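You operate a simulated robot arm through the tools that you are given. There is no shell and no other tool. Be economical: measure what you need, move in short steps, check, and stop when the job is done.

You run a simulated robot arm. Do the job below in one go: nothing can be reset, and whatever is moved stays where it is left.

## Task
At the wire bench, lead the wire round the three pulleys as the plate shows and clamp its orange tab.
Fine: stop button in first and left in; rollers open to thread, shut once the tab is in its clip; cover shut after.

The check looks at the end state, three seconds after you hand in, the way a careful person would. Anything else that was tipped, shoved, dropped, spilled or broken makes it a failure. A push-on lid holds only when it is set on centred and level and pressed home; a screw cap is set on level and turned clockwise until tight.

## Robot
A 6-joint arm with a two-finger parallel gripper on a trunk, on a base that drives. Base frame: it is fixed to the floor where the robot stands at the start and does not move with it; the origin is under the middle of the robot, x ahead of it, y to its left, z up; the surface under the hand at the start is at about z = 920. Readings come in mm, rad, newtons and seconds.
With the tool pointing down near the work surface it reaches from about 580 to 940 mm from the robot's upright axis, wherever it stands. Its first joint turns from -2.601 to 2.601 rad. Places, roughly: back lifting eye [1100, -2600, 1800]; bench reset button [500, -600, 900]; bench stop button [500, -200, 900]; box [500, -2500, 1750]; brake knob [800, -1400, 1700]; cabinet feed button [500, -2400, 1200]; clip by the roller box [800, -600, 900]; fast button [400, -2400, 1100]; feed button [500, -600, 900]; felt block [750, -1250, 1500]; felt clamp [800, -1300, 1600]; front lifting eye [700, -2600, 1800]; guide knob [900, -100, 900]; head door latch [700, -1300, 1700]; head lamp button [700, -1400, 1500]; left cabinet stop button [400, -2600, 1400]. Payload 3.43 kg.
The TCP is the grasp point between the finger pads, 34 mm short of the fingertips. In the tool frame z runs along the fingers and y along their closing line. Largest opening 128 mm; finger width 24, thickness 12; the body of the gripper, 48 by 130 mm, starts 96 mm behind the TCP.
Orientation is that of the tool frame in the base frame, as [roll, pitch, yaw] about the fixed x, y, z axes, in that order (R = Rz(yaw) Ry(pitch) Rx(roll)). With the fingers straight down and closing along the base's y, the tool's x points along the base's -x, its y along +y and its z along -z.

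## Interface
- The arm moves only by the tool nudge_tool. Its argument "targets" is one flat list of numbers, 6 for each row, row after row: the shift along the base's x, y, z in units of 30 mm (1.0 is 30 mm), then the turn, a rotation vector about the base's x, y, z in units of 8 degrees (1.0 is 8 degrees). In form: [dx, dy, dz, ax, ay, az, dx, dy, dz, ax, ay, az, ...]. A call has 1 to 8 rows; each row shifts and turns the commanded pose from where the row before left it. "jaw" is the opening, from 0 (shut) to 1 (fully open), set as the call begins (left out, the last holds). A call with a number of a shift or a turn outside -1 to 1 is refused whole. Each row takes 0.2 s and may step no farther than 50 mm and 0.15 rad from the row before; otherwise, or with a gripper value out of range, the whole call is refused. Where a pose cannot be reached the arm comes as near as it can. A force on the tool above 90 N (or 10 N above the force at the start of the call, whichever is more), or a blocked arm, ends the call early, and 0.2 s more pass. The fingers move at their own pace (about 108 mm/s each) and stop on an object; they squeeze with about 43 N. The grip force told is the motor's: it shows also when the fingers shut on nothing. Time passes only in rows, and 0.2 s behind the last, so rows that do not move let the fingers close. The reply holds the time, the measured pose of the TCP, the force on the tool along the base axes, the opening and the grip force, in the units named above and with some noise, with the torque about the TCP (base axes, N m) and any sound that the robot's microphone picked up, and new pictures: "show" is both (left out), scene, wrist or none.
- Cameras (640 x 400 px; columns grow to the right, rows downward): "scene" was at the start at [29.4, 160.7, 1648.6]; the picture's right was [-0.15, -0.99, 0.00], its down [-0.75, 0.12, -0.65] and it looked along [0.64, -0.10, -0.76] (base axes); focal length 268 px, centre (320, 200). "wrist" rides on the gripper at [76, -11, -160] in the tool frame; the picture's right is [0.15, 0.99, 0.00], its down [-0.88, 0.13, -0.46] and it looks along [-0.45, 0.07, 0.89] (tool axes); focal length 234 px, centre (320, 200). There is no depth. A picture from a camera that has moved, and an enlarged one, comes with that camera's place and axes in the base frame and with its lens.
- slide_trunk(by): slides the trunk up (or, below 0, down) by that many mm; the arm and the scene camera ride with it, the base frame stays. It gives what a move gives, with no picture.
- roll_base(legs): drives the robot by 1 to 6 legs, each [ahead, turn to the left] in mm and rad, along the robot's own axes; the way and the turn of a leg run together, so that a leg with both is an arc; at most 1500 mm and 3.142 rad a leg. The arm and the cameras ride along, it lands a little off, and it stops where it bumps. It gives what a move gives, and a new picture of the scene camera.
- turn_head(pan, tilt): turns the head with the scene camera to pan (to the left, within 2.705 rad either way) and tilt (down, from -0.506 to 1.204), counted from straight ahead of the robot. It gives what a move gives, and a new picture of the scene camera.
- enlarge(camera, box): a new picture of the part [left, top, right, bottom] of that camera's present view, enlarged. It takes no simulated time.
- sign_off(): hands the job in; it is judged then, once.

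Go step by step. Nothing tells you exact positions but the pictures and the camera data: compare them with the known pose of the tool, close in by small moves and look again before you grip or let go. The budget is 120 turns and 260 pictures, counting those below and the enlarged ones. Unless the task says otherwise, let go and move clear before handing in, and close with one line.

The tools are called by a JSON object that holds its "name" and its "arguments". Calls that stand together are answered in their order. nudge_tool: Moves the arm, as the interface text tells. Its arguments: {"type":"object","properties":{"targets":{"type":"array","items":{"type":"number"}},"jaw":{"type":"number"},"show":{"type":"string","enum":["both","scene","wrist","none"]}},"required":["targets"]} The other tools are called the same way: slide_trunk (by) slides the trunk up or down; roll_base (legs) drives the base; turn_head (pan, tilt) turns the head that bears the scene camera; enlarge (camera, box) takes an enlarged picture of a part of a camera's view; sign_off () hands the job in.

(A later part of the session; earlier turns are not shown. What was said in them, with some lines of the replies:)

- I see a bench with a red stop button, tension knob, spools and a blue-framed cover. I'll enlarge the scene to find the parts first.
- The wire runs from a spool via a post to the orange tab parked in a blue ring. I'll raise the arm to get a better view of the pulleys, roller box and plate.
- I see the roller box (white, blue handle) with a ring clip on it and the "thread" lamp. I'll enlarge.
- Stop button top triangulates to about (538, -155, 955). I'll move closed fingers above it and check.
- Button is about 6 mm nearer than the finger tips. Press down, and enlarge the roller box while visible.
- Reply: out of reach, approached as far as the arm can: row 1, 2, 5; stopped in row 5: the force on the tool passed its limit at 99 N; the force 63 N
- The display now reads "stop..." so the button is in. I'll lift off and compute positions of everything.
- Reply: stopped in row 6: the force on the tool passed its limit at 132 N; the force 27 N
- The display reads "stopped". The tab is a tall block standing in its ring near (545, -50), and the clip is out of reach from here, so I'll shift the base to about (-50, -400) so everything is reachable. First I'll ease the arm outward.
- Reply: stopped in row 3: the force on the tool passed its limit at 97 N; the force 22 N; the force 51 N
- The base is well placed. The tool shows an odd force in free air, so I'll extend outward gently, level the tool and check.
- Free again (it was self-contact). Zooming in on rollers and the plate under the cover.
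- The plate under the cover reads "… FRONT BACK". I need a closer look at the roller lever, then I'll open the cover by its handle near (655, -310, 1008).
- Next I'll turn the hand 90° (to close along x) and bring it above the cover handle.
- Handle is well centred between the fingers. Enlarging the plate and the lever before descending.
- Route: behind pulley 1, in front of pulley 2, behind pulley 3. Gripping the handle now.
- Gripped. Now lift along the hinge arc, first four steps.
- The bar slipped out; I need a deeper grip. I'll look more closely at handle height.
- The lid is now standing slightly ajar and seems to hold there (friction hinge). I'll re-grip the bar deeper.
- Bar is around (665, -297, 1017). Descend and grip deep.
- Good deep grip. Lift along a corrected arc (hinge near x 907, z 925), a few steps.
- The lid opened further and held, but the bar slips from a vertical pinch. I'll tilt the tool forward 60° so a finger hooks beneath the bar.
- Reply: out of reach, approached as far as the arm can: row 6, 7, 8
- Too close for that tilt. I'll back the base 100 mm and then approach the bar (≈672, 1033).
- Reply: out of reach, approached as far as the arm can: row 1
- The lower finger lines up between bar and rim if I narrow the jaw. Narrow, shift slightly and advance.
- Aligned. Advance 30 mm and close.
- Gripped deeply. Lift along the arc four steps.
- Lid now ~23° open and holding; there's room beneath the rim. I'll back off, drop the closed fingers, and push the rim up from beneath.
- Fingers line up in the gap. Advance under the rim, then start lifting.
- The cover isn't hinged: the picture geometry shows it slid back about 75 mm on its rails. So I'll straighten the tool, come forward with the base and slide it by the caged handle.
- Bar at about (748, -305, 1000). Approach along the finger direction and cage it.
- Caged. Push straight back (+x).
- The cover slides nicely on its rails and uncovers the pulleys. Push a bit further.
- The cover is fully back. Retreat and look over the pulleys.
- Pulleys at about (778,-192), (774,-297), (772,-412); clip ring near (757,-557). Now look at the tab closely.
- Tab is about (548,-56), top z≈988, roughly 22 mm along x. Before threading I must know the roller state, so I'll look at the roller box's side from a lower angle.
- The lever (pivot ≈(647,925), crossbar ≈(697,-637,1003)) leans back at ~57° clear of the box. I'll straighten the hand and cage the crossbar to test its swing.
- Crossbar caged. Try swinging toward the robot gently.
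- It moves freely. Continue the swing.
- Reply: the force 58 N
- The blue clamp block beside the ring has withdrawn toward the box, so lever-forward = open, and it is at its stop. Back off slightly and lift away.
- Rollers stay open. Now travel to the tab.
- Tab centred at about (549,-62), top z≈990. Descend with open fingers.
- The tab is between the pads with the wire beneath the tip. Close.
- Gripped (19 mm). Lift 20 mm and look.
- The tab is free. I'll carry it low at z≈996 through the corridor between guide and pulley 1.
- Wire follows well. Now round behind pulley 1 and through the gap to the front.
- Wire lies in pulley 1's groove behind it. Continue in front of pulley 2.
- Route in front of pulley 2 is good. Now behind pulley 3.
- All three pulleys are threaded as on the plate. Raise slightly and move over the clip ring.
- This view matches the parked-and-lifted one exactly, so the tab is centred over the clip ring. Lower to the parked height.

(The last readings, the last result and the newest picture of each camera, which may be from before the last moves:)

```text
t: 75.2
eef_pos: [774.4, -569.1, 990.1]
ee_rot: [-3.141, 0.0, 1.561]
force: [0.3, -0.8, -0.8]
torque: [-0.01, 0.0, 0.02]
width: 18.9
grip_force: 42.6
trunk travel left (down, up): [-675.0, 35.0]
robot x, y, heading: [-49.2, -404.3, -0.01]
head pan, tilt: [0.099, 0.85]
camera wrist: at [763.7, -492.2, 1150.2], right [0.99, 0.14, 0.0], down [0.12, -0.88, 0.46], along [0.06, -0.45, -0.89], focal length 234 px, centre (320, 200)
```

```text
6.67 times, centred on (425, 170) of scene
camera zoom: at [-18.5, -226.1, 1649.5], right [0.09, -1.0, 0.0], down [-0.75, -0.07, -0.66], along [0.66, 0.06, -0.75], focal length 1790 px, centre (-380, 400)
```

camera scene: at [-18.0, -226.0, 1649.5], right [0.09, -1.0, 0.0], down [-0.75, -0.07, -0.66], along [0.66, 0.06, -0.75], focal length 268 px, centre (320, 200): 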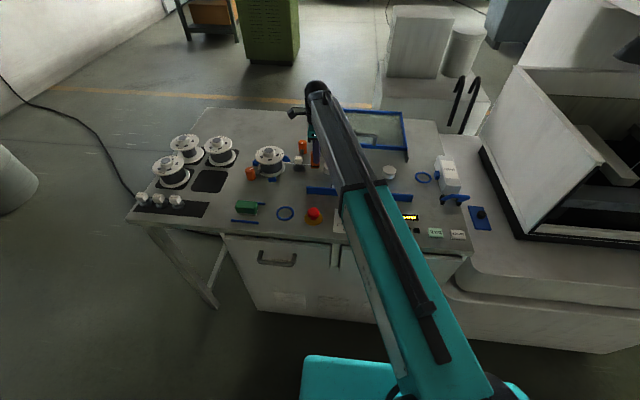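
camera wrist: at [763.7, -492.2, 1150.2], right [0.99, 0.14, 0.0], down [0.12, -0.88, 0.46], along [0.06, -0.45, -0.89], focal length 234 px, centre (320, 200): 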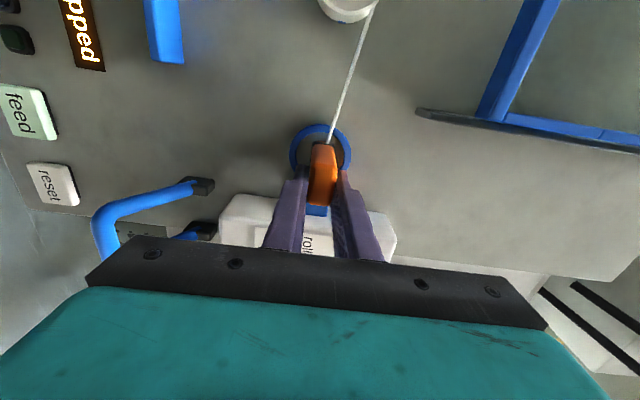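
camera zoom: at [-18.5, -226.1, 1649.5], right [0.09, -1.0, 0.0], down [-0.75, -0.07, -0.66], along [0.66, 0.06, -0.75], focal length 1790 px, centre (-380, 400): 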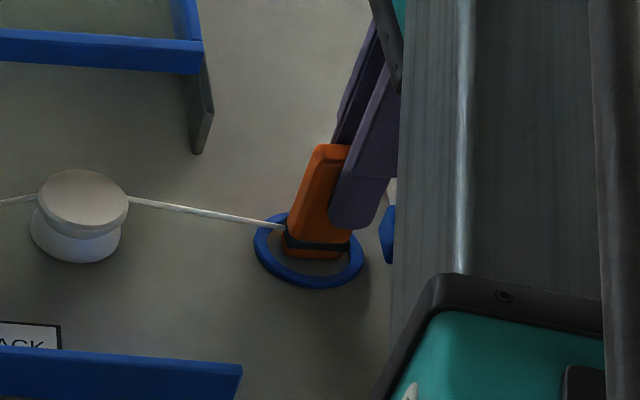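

Tab sits in the ring at its parked height. Lower a touch to feel contact, then open.

{"name": "nudge_tool", "arguments": {"targets": [0, 0, -0.07, 0, 0, 0, 0, 0, 0, 0, 0, 0], "show": "none"}}

{"name": "nudge_tool", "arguments": {"targets": [0, 0, 0, 0, 0, 0, 0, 0, 0, 0, 0, 0], "jaw": 0.35, "show": "wrist"}}

{"name": "enlarge", "arguments": {"camera": "wrist", "box": [220, 60, 440, 260]}}

```text
t: 75.8
eef_pos: [775.0, -569.0, 990.8]
ee_rot: [-3.142, 0.001, 1.561]
force: [0.9, 0.6, 6.2]
torque: [0.18, -0.02, 0.01]
width: 19.1
grip_force: 42.6
trunk travel left (down, up): [-675.0, 35.0]
robot x, y, heading: [-49.7, -405.5, -0.01]
head pan, tilt: [0.099, 0.85]
```

```text
t: 76.4
eef_pos: [775.9, -569.5, 988.1]
ee_rot: [3.141, -0.001, 1.56]
force: [0.2, 0.8, -0.1]
torque: [0.02, 0.03, 0.0]
width: 45.0
grip_force: 0.0
trunk travel left (down, up): [-675.0, 35.0]
robot x, y, heading: [-51.6, -401.5, -0.006]
head pan, tilt: [0.099, 0.85]
camera wrist: at [763.7, -492.4, 1148.2], right [0.99, 0.14, 0.0], down [0.12, -0.88, 0.46], along [0.06, -0.45, -0.89], focal length 234 px, centre (320, 200)
```

wrist: 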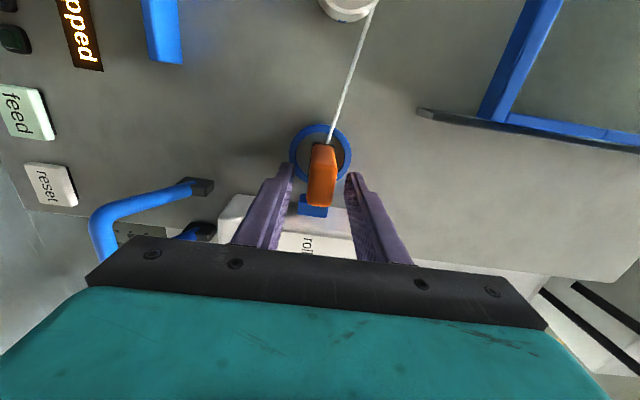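

```text
2.00 times, centred on (330, 160) of wrist
camera zoom: at [763.7, -492.4, 1148.2], right [0.99, 0.14, 0.0], down [0.12, -0.88, 0.46], along [0.06, -0.45, -0.89], focal length 468 px, centre (300, 280)
```

zoom: 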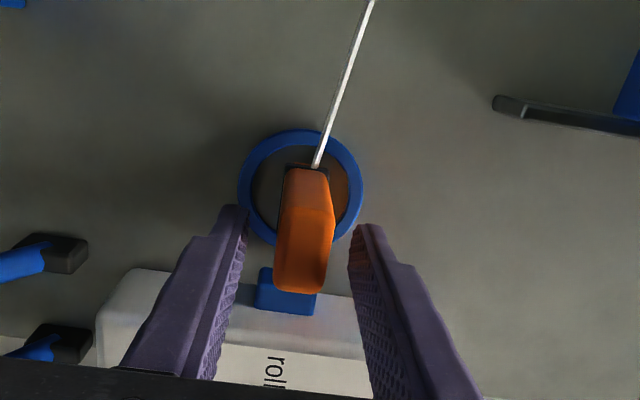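

Tab stands freely in the clip. Rise and go to the lever.

{"name": "nudge_tool", "arguments": {"targets": [0, 0, 0.8, 0, 0, 0, 0, 0, 1, 0, 0, 0, 0, 0, 1, 0, 0, 0, 0, 0, 0.9, 0, 0, 0, -1, -0.4, 0, 0, 0, 0, -1, -0.4, 0, 0, 0, 0, -1, -0.4, 0, 0, 0, 0, -1, -0.4, 0, 0, 0, 0], "show": "none"}}

{"name": "nudge_tool", "arguments": {"targets": [-1, -0.3, 0, 0, 0, 0, -0.9, 0, 0, 0, 0, 0], "show": "both"}}

{"name": "enlarge", "arguments": {"camera": "wrist", "box": [220, 60, 440, 260]}}

{"name": "enlarge", "arguments": {"camera": "scene", "box": [290, 120, 470, 230]}}

```text
t: 78.2
eef_pos: [653.1, -616.9, 1100.3]
ee_rot: [3.14, -0.001, 1.56]
force: [-0.1, 0.1, 0.9]
torque: [0.01, -0.01, 0.0]
width: 44.8
grip_force: 0.0
trunk travel left (down, up): [-675.0, 35.0]
robot x, y, heading: [-50.6, -406.2, -0.01]
head pan, tilt: [0.099, 0.85]
```

```text
t: 78.8
eef_pos: [596.0, -626.4, 1099.6]
ee_rot: [3.139, 0.0, 1.56]
force: [0.0, -0.8, 0.5]
torque: [0.0, 0.02, 0.02]
width: 44.8
grip_force: 0.0
trunk travel left (down, up): [-675.0, 35.0]
robot x, y, heading: [-52.2, -403.7, -0.013]
head pan, tilt: [0.099, 0.85]
camera scene: at [-18.9, -226.3, 1649.5], right [0.09, -1.0, 0.0], down [-0.75, -0.07, -0.66], along [0.66, 0.06, -0.75], focal length 268 px, centre (320, 200)
camera wrist: at [584.7, -550.1, 1259.1], right [0.99, 0.14, 0.0], down [0.12, -0.88, 0.46], along [0.06, -0.45, -0.89], focal length 234 px, centre (320, 200)
```

scene: 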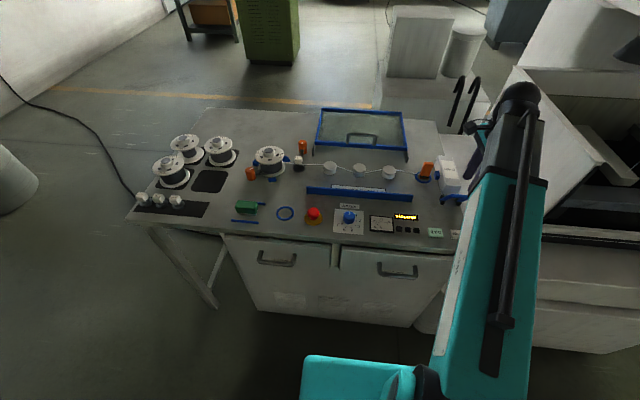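
wrist: 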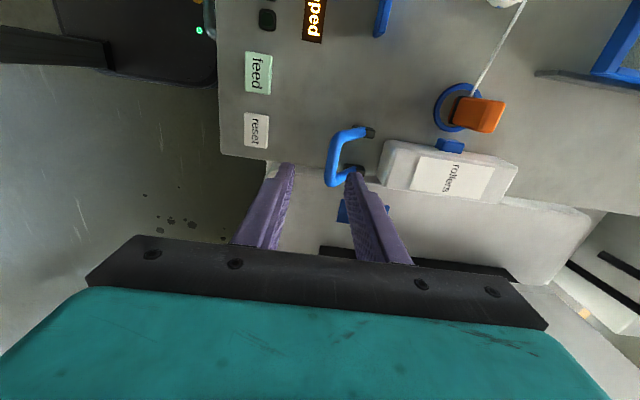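

```text
2.00 times, centred on (330, 160) of wrist
camera zoom: at [584.7, -550.1, 1259.1], right [0.99, 0.14, 0.0], down [0.12, -0.88, 0.46], along [0.06, -0.45, -0.89], focal length 468 px, centre (300, 280)
```

zoom: 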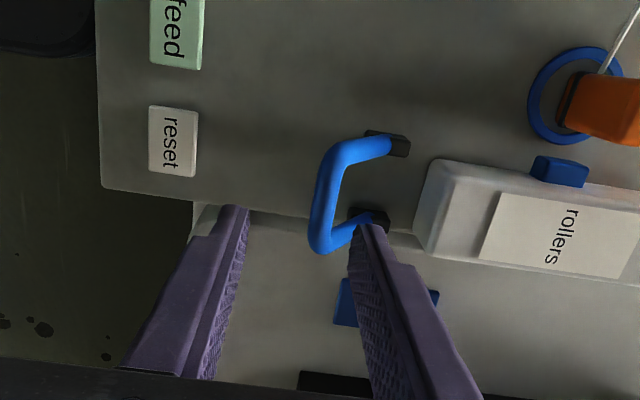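

```text
3.56 times, centred on (380, 175) of scene
camera zoom: at [-18.9, -226.3, 1649.5], right [0.09, -1.0, 0.0], down [-0.75, -0.07, -0.66], along [0.66, 0.06, -0.75], focal length 955 px, centre (107, 289)
```

zoom: 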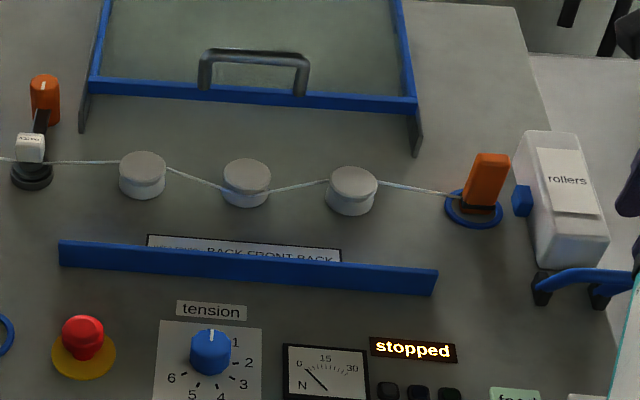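

Everything threaded. Cage the lever crossbar (≈610,-626) and swing it back.

{"name": "nudge_tool", "arguments": {"targets": [0.4, 0, -0.6, 0, 0, 0, 0, 0, -1, 0, 0, 0, 0, 0, -1, 0, 0, 0], "show": "wrist"}}

{"name": "enlarge", "arguments": {"camera": "wrist", "box": [220, 60, 440, 260]}}

```text
t: 79.6
eef_pos: [608.9, -625.0, 1021.8]
ee_rot: [3.14, 0.0, 1.559]
force: [0.2, 0.0, -0.1]
torque: [-0.03, 0.01, -0.02]
width: 44.8
grip_force: 0.0
trunk travel left (down, up): [-675.0, 35.0]
robot x, y, heading: [-51.8, -405.7, -0.005]
head pan, tilt: [0.099, 0.85]
camera wrist: at [597.8, -548.8, 1181.2], right [0.99, 0.14, 0.0], down [0.12, -0.88, 0.46], along [0.06, -0.45, -0.89], focal length 234 px, centre (320, 200)
```

wrist: 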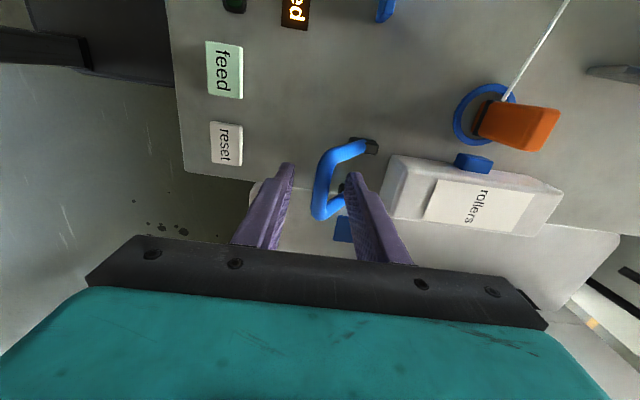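

```text
2.00 times, centred on (330, 160) of wrist
camera zoom: at [597.8, -548.8, 1181.2], right [0.99, 0.14, 0.0], down [0.12, -0.88, 0.46], along [0.06, -0.45, -0.89], focal length 468 px, centre (300, 280)
```

zoom: 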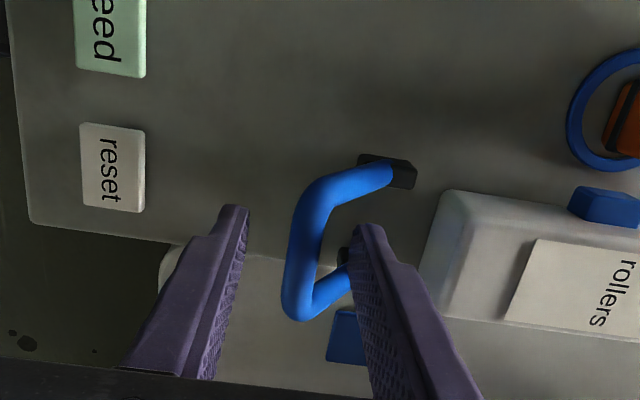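

{"name": "nudge_tool", "arguments": {"targets": [0.7, 0, 0.2, 0, 0, 0, 0.7, 0, 0.1, 0, 0, 0, 0.7, 0, 0, 0, 0, 0, 0.7, 0, -0.1, 0, 0, 0, 0.5, 0, -0.15, 0, 0, 0], "show": "wrist"}}

{"name": "enlarge", "arguments": {"camera": "wrist", "box": [220, 60, 440, 260]}}

```text
t: 80.8
eef_pos: [708.8, -626.0, 1026.2]
ee_rot: [3.141, 0.001, 1.56]
force: [-2.4, -1.9, 1.1]
torque: [-0.06, 0.13, 0.05]
width: 45.9
grip_force: 1.0
trunk travel left (down, up): [-675.0, 35.0]
robot x, y, heading: [-49.3, -404.1, -0.009]
head pan, tilt: [0.099, 0.85]
camera wrist: at [696.8, -549.1, 1184.0], right [0.99, 0.14, 0.0], down [0.12, -0.88, 0.46], along [0.06, -0.45, -0.89], focal length 234 px, centre (320, 200)
```

wrist: 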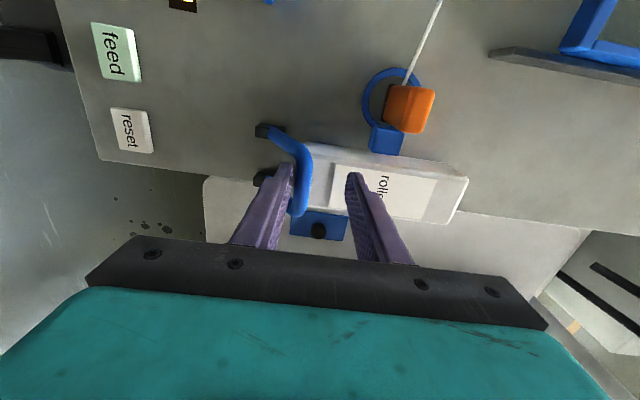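

```text
2.00 times, centred on (330, 160) of wrist
camera zoom: at [696.8, -549.1, 1184.0], right [0.99, 0.14, 0.0], down [0.12, -0.88, 0.46], along [0.06, -0.45, -0.89], focal length 468 px, centre (300, 280)
```

zoom: 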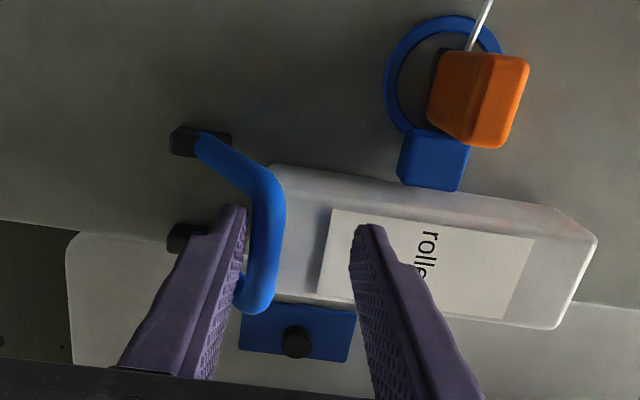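

Block has advanced to the ring. Push a little more to the stop.

{"name": "nudge_tool", "arguments": {"targets": [0.25, 0, -0.1, 0, 0, 0, 0.2, 0, -0.05, 0, 0, 0], "show": "wrist"}}

{"name": "enlarge", "arguments": {"camera": "wrist", "box": [220, 60, 440, 260]}}

```text
t: 81.4
eef_pos: [717.3, -626.9, 1021.4]
ee_rot: [-3.139, 0.001, 1.559]
force: [-25.4, -6.3, 12.3]
torque: [-0.04, 1.04, 0.55]
width: 60.2
grip_force: 13.4
trunk travel left (down, up): [-675.0, 35.0]
robot x, y, heading: [-53.2, -401.3, -0.006]
head pan, tilt: [0.099, 0.85]
camera wrist: at [706.2, -550.1, 1181.4], right [0.99, 0.13, 0.0], down [0.12, -0.88, 0.46], along [0.06, -0.45, -0.89], focal length 234 px, centre (320, 200)
```

wrist: 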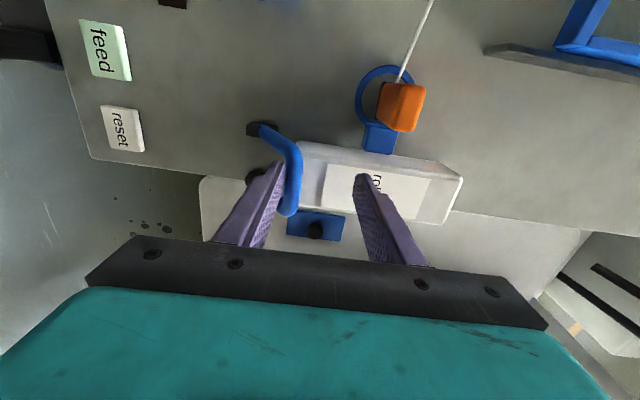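

```text
2.00 times, centred on (330, 160) of wrist
camera zoom: at [706.2, -550.1, 1181.4], right [0.99, 0.13, 0.0], down [0.12, -0.88, 0.46], along [0.06, -0.45, -0.89], focal length 468 px, centre (300, 280)
```

zoom: 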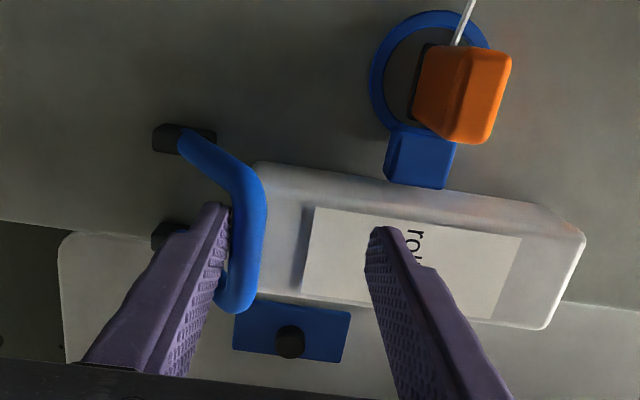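

Lever is firmly at its stop, tab clamped. Back off, rise, and head to the cover handle.

{"name": "nudge_tool", "arguments": {"targets": [-0.5, 0, 0.1, 0, 0, 0, 0, 0, 0.9, 0, 0, 0, 0, 0, 1, 0, 0, 0, 0, 0, 1, 0, 0, 0, 0.5, 1, 0, 0, -0.9, 0, 0.5, 1, 0, 0, -0.9, 0, 0.5, 1, 0, 0, -0.9, 0, 0.5, 1, 0, 0, -0.7, 0], "show": "none"}}

{"name": "nudge_tool", "arguments": {"targets": [0.6, 1, 0, 0, 0, 0, 0.6, 1, 0, 0, 0, 0, 0.6, 1, 0, 0, 0, 0, 0.6, 1, 0, 0, 0, 0, 0.6, 1, 0, 0, 0, 0, 0.5, 1, 0, 0, 0, 0, 0, 0.6, 0, 0, 0, 0], "show": "both"}}

{"name": "enlarge", "arguments": {"camera": "wrist", "box": [220, 60, 440, 260]}}

```text
t: 83.2
eef_pos: [768.0, -503.6, 1110.5]
ee_rot: [2.663, -0.003, 1.561]
force: [-0.5, 0.2, -1.0]
torque: [0.0, 0.02, 0.02]
width: 45.0
grip_force: 0.2
trunk travel left (down, up): [-675.0, 35.0]
robot x, y, heading: [-51.0, -407.4, -0.012]
head pan, tilt: [0.099, 0.85]
```

```text
t: 84.8
eef_pos: [871.0, -307.3, 1110.1]
ee_rot: [2.666, -0.003, 1.56]
force: [0.8, -0.7, 0.7]
torque: [0.02, 0.0, -0.01]
width: 44.7
grip_force: 0.1
trunk travel left (down, up): [-675.0, 35.0]
robot x, y, heading: [-50.9, -407.7, -0.011]
head pan, tilt: [0.099, 0.85]
camera scene: at [-18.7, -225.8, 1649.5], right [0.09, -1.0, 0.0], down [-0.75, -0.07, -0.66], along [0.66, 0.06, -0.75], focal length 268 px, centre (320, 200)
camera wrist: at [788.1, -229.7, 1246.1], right [0.88, 0.14, 0.45], down [-0.1, -0.88, 0.46], along [0.46, -0.45, -0.76], focal length 234 px, centre (320, 200)
```

scene: 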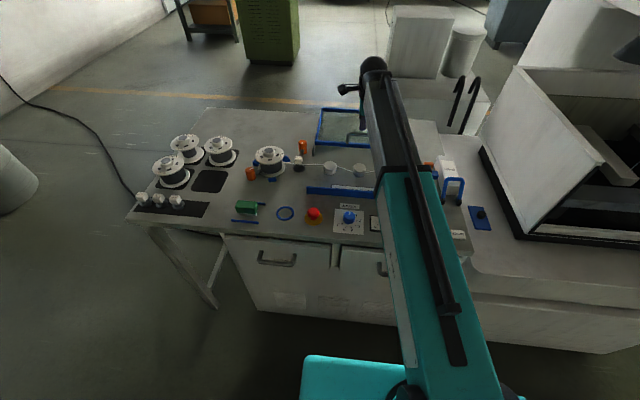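
wrist: 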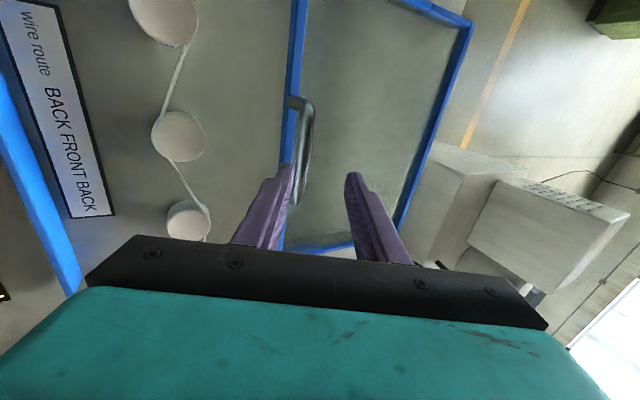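

```text
2.00 times, centred on (330, 160) of wrist
camera zoom: at [788.1, -229.7, 1246.1], right [0.88, 0.14, 0.45], down [-0.1, -0.88, 0.46], along [0.46, -0.45, -0.76], focal length 468 px, centre (300, 280)
```

zoom: 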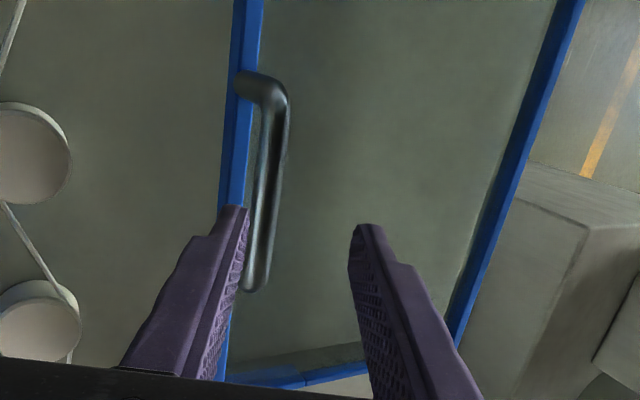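

{"name": "nudge_tool", "arguments": {"targets": [-0.73, 0, 0, 0, 0, 0, 0.393, 0, -0.763, 0, 0, 0, 0.393, 0, -0.763, 0, 0, 0, 0.393, 0, -0.763, 0, 0, 0, 0.393, 0, -0.763, 0, 0, 0], "show": "wrist"}}

{"name": "enlarge", "arguments": {"camera": "wrist", "box": [220, 60, 440, 260]}}

```text
t: 86.0
eef_pos: [897.2, -308.1, 1017.0]
ee_rot: [2.666, -0.005, 1.56]
force: [0.9, 0.3, 0.2]
torque: [-0.03, -0.03, 0.01]
width: 44.7
grip_force: 0.0
trunk travel left (down, up): [-675.0, 35.0]
robot x, y, heading: [-51.6, -406.8, -0.011]
head pan, tilt: [0.099, 0.85]
camera wrist: at [814.9, -231.5, 1153.4], right [0.88, 0.14, 0.45], down [-0.1, -0.88, 0.46], along [0.46, -0.45, -0.76], focal length 234 px, centre (320, 200)
```

wrist: 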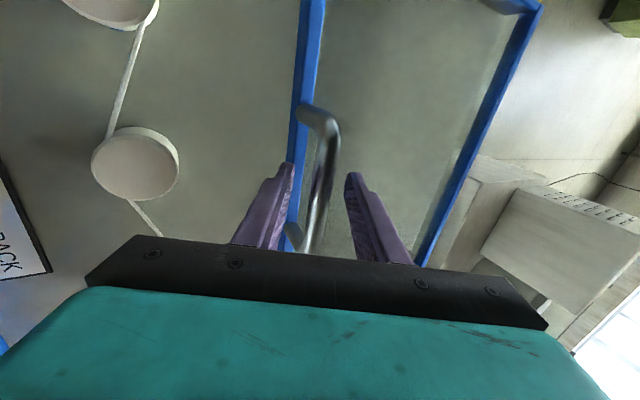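

```text
2.00 times, centred on (330, 160) of wrist
camera zoom: at [814.9, -231.5, 1153.4], right [0.88, 0.14, 0.45], down [-0.1, -0.88, 0.46], along [0.46, -0.45, -0.76], focal length 468 px, centre (300, 280)
```

zoom: 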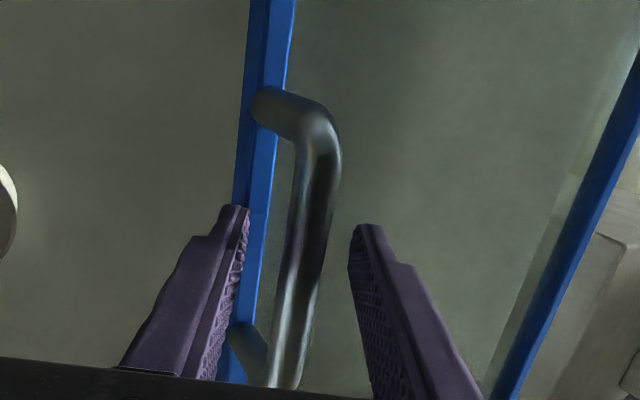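

Caged. Pull the cover forward.

{"name": "nudge_tool", "arguments": {"targets": [-0.8, 0, 0, 0, 0, 0, -0.8, 0, 0, 0, 0, 0, -0.8, 0, 0, 0, 0, 0, -0.8, 0, 0, 0, 0, 0, -0.8, 0, 0, 0, 0, 0, -0.8, 0, 0, 0, 0, 0], "show": "wrist"}}

{"name": "enlarge", "arguments": {"camera": "scene", "box": [270, 90, 470, 230]}}

```text
t: 87.4
eef_pos: [752.6, -305.9, 1017.6]
ee_rot: [2.667, -0.003, 1.563]
force: [-0.9, 0.0, 0.6]
torque: [0.02, 0.02, 0.0]
width: 44.8
grip_force: 0.0
trunk travel left (down, up): [-675.0, 35.0]
robot x, y, heading: [-54.5, -403.4, -0.009]
head pan, tilt: [0.099, 0.85]
camera wrist: at [669.4, -230.2, 1155.1], right [0.88, 0.14, 0.45], down [-0.1, -0.88, 0.46], along [0.46, -0.45, -0.76], focal length 234 px, centre (320, 200)
```

wrist: 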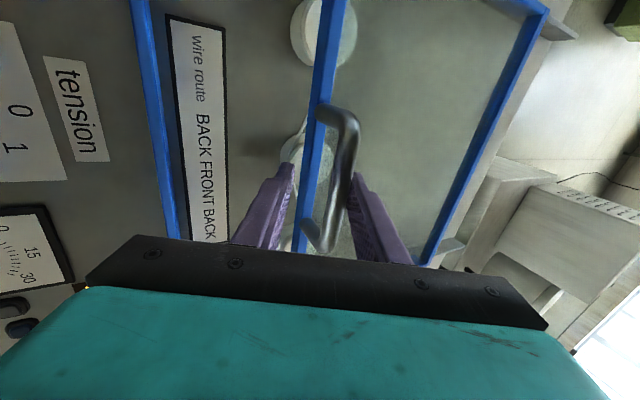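

```text
2.86 times, centred on (370, 160) of scene
camera zoom: at [-19.0, -226.1, 1649.5], right [0.09, -1.0, 0.0], down [-0.75, -0.07, -0.66], along [0.66, 0.06, -0.75], focal length 767 px, centre (177, 314)
```

zoom: 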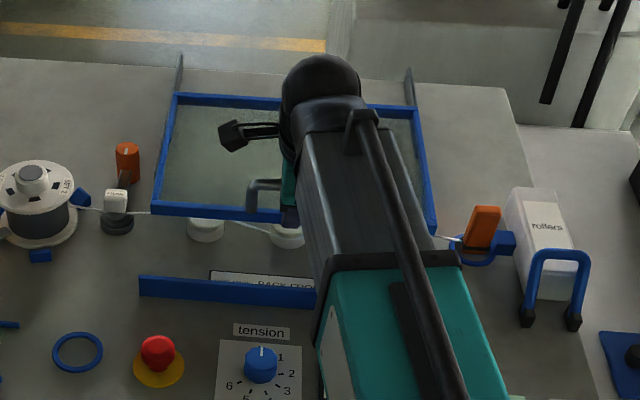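

Good. Continue pulling while straightening the tool.

{"name": "nudge_tool", "arguments": {"targets": [-0.6, 0, 0.04, 0, 0.85, 0, -0.6, 0, 0.04, 0, 0.85, 0, -0.6, 0, 0.04, 0, 0.85, 0, -0.6, 0, 0.04, 0, 0.8, 0, -0.5, 0, 0, 0, 0, 0], "show": "wrist"}}

{"name": "enlarge", "arguments": {"camera": "wrist", "box": [220, 60, 440, 260]}}

```text
t: 88.6
eef_pos: [665.8, -308.1, 1024.1]
ee_rot: [3.137, 0.002, 1.56]
force: [0.2, 0.0, 0.0]
torque: [-0.04, -0.02, -0.01]
width: 44.9
grip_force: 0.0
trunk travel left (down, up): [-675.0, 35.0]
robot x, y, heading: [-52.7, -402.1, -0.008]
head pan, tilt: [0.099, 0.85]
camera wrist: at [653.9, -231.4, 1182.2], right [0.99, 0.14, 0.01], down [0.12, -0.88, 0.46], along [0.07, -0.45, -0.89], focal length 234 px, centre (320, 200)
```

wrist: 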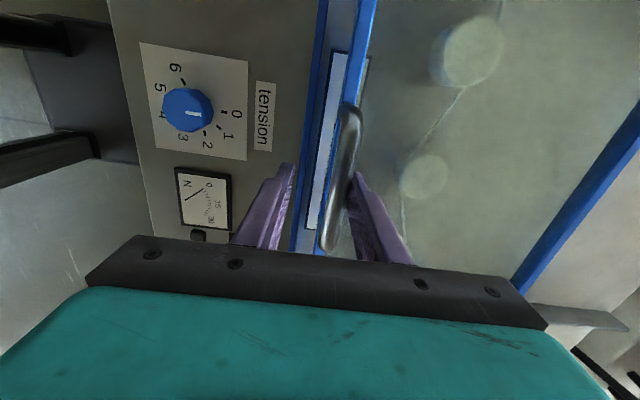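

```text
2.00 times, centred on (330, 160) of wrist
camera zoom: at [653.9, -231.4, 1182.2], right [0.99, 0.14, 0.01], down [0.12, -0.88, 0.46], along [0.07, -0.45, -0.89], focal length 468 px, centre (300, 280)
```

zoom: 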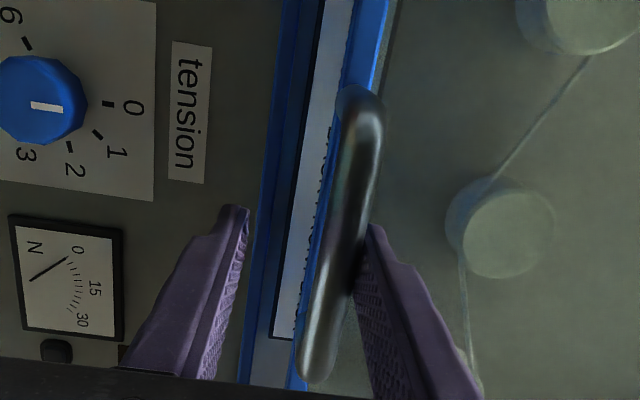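

{"name": "nudge_tool", "arguments": {"targets": [-0.5, 0, 0, 0, 0, 0, -0.4, 0, 0, 0, 0, 0, -0.3, 0, 0, 0, 0, 0], "show": "wrist"}}

{"name": "enlarge", "arguments": {"camera": "wrist", "box": [220, 60, 440, 260]}}

{"name": "enlarge", "arguments": {"camera": "scene", "box": [270, 90, 470, 230]}}

```text
t: 89.4
eef_pos: [634.1, -308.2, 1021.8]
ee_rot: [3.129, 0.002, 1.559]
force: [12.8, -0.8, 1.3]
torque: [0.02, -0.05, -0.22]
width: 52.1
grip_force: 6.0
trunk travel left (down, up): [-675.0, 35.0]
robot x, y, heading: [-50.6, -402.7, -0.012]
head pan, tilt: [0.099, 0.85]
camera wrist: at [620.0, -231.3, 1180.6], right [0.99, 0.14, 0.01], down [0.12, -0.88, 0.46], along [0.07, -0.45, -0.89], focal length 234 px, centre (320, 200)
```

wrist: 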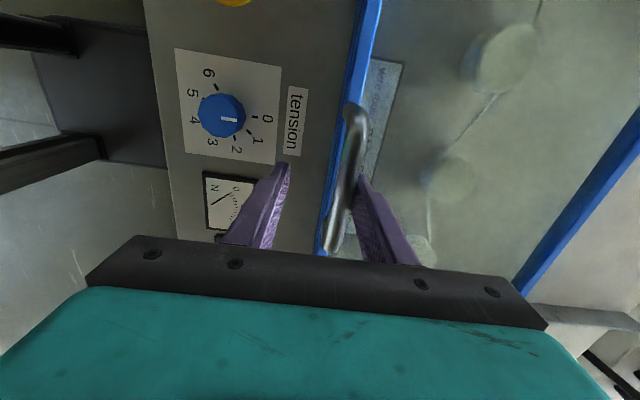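

```text
2.00 times, centred on (330, 160) of wrist
camera zoom: at [620.0, -231.3, 1180.6], right [0.99, 0.14, 0.01], down [0.12, -0.88, 0.46], along [0.07, -0.45, -0.89], focal length 468 px, centre (300, 280)
```

zoom: 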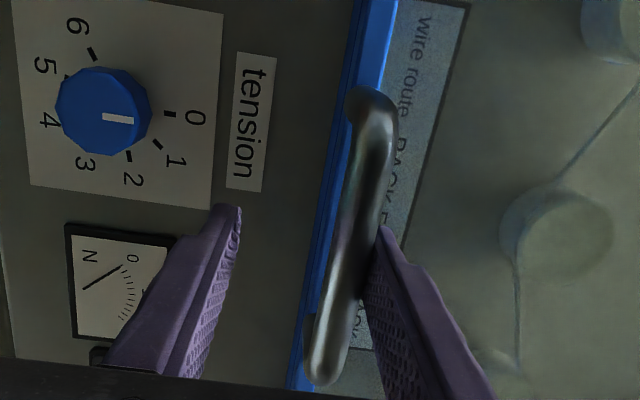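

```text
2.86 times, centred on (370, 160) of scene
camera zoom: at [-16.9, -226.3, 1649.5], right [0.09, -1.0, 0.0], down [-0.75, -0.07, -0.66], along [0.66, 0.06, -0.75], focal length 767 px, centre (177, 314)
```

zoom: 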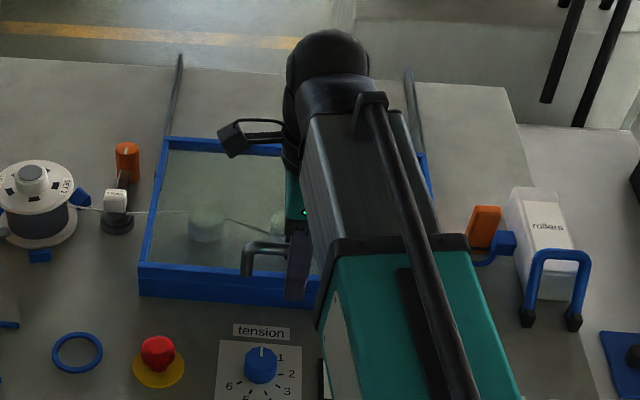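

Cover is home against its stop. Ease off, rise clear, and check the whole scene.

{"name": "nudge_tool", "arguments": {"targets": [0.3, 0, 0, 0, 0, 0, 0, 0, 0.8, 0, 0, 0, 0, 0, 1, 0, 0, 0, 0.3, 0, 1, 0, 0, 0, 0.3, 0, 1, 0, 0, 0, 0, 1, 0.5, 0, 0, 0, 0, 1, 0, 0, 0, 0, 0, 1, 0, 0, 0, 0], "show": "both"}}

{"name": "enlarge", "arguments": {"camera": "scene", "box": [320, 100, 490, 230]}}

{"name": "enlarge", "arguments": {"camera": "wrist", "box": [200, 0, 500, 260]}}

```text
t: 91.2
eef_pos: [657.9, -218.3, 1150.9]
ee_rot: [3.133, 0.002, 1.559]
force: [0.9, 0.5, -0.1]
torque: [0.03, -0.01, 0.04]
width: 44.4
grip_force: 0.0
trunk travel left (down, up): [-675.0, 35.0]
robot x, y, heading: [-49.2, -405.9, -0.012]
head pan, tilt: [0.099, 0.85]
camera scene: at [-18.6, -225.8, 1649.5], right [0.09, -1.0, 0.0], down [-0.75, -0.07, -0.66], along [0.66, 0.06, -0.75], focal length 268 px, centre (320, 200)
camera wrist: at [644.9, -141.9, 1310.3], right [0.99, 0.14, 0.01], down [0.12, -0.88, 0.46], along [0.07, -0.45, -0.89], focal length 234 px, centre (320, 200)
```

scene: 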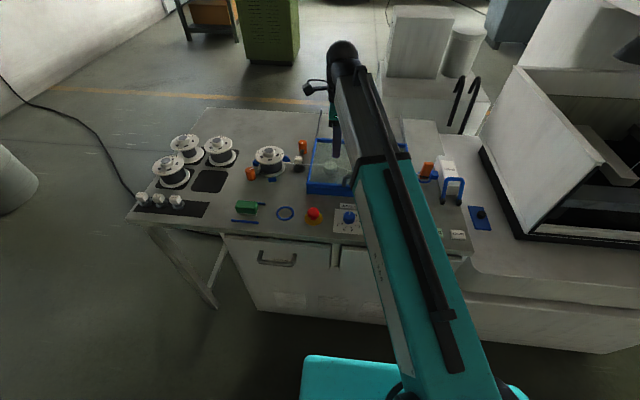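
wrist: 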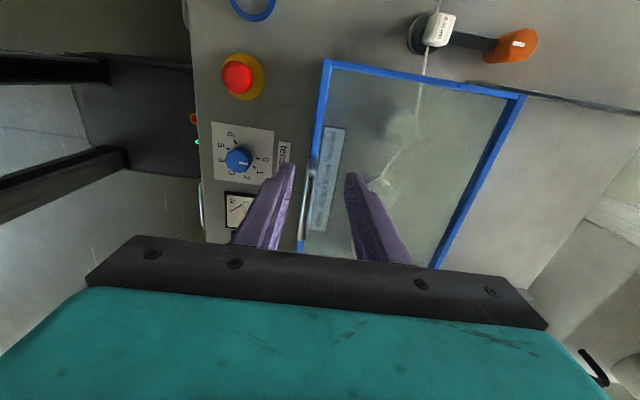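

```text
3.08 times, centred on (405, 165) of scene
camera zoom: at [-18.6, -225.8, 1649.5], right [0.09, -1.0, 0.0], down [-0.75, -0.07, -0.66], along [0.66, 0.06, -0.75], focal length 826 px, centre (58, 308)
```

zoom: 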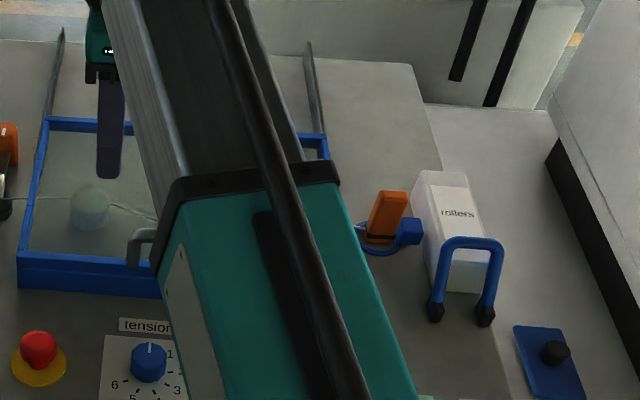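

```text
1.54 times, centred on (350, 130) of wrist
camera zoom: at [644.9, -141.9, 1310.3], right [0.99, 0.14, 0.01], down [0.12, -0.88, 0.46], along [0.07, -0.45, -0.89], focal length 360 px, centre (274, 308)
```

zoom: 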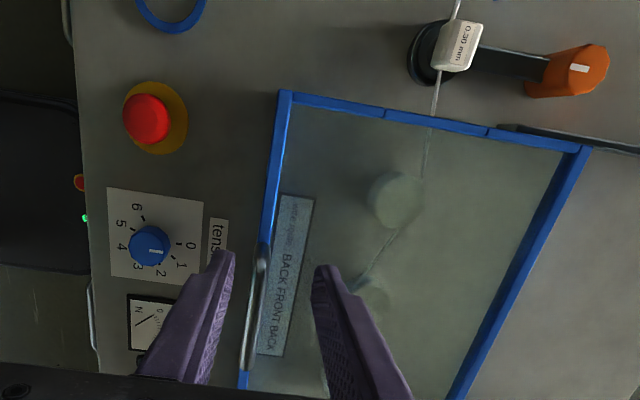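

The stop button is in, the wire runs back, front, back round the pulleys, the tab is clamped with the rollers shut, the cover is home and the arm is clear. I'm handing in now.

{"name": "sign_off", "arguments": {}}

```text
The job is handed in.
```

I led the wire round the three pulleys as the plate shows (back, front, back) and clamped the orange tab in its clip. The stop button is in, the rollers and cover are shut, and the job is handed in.
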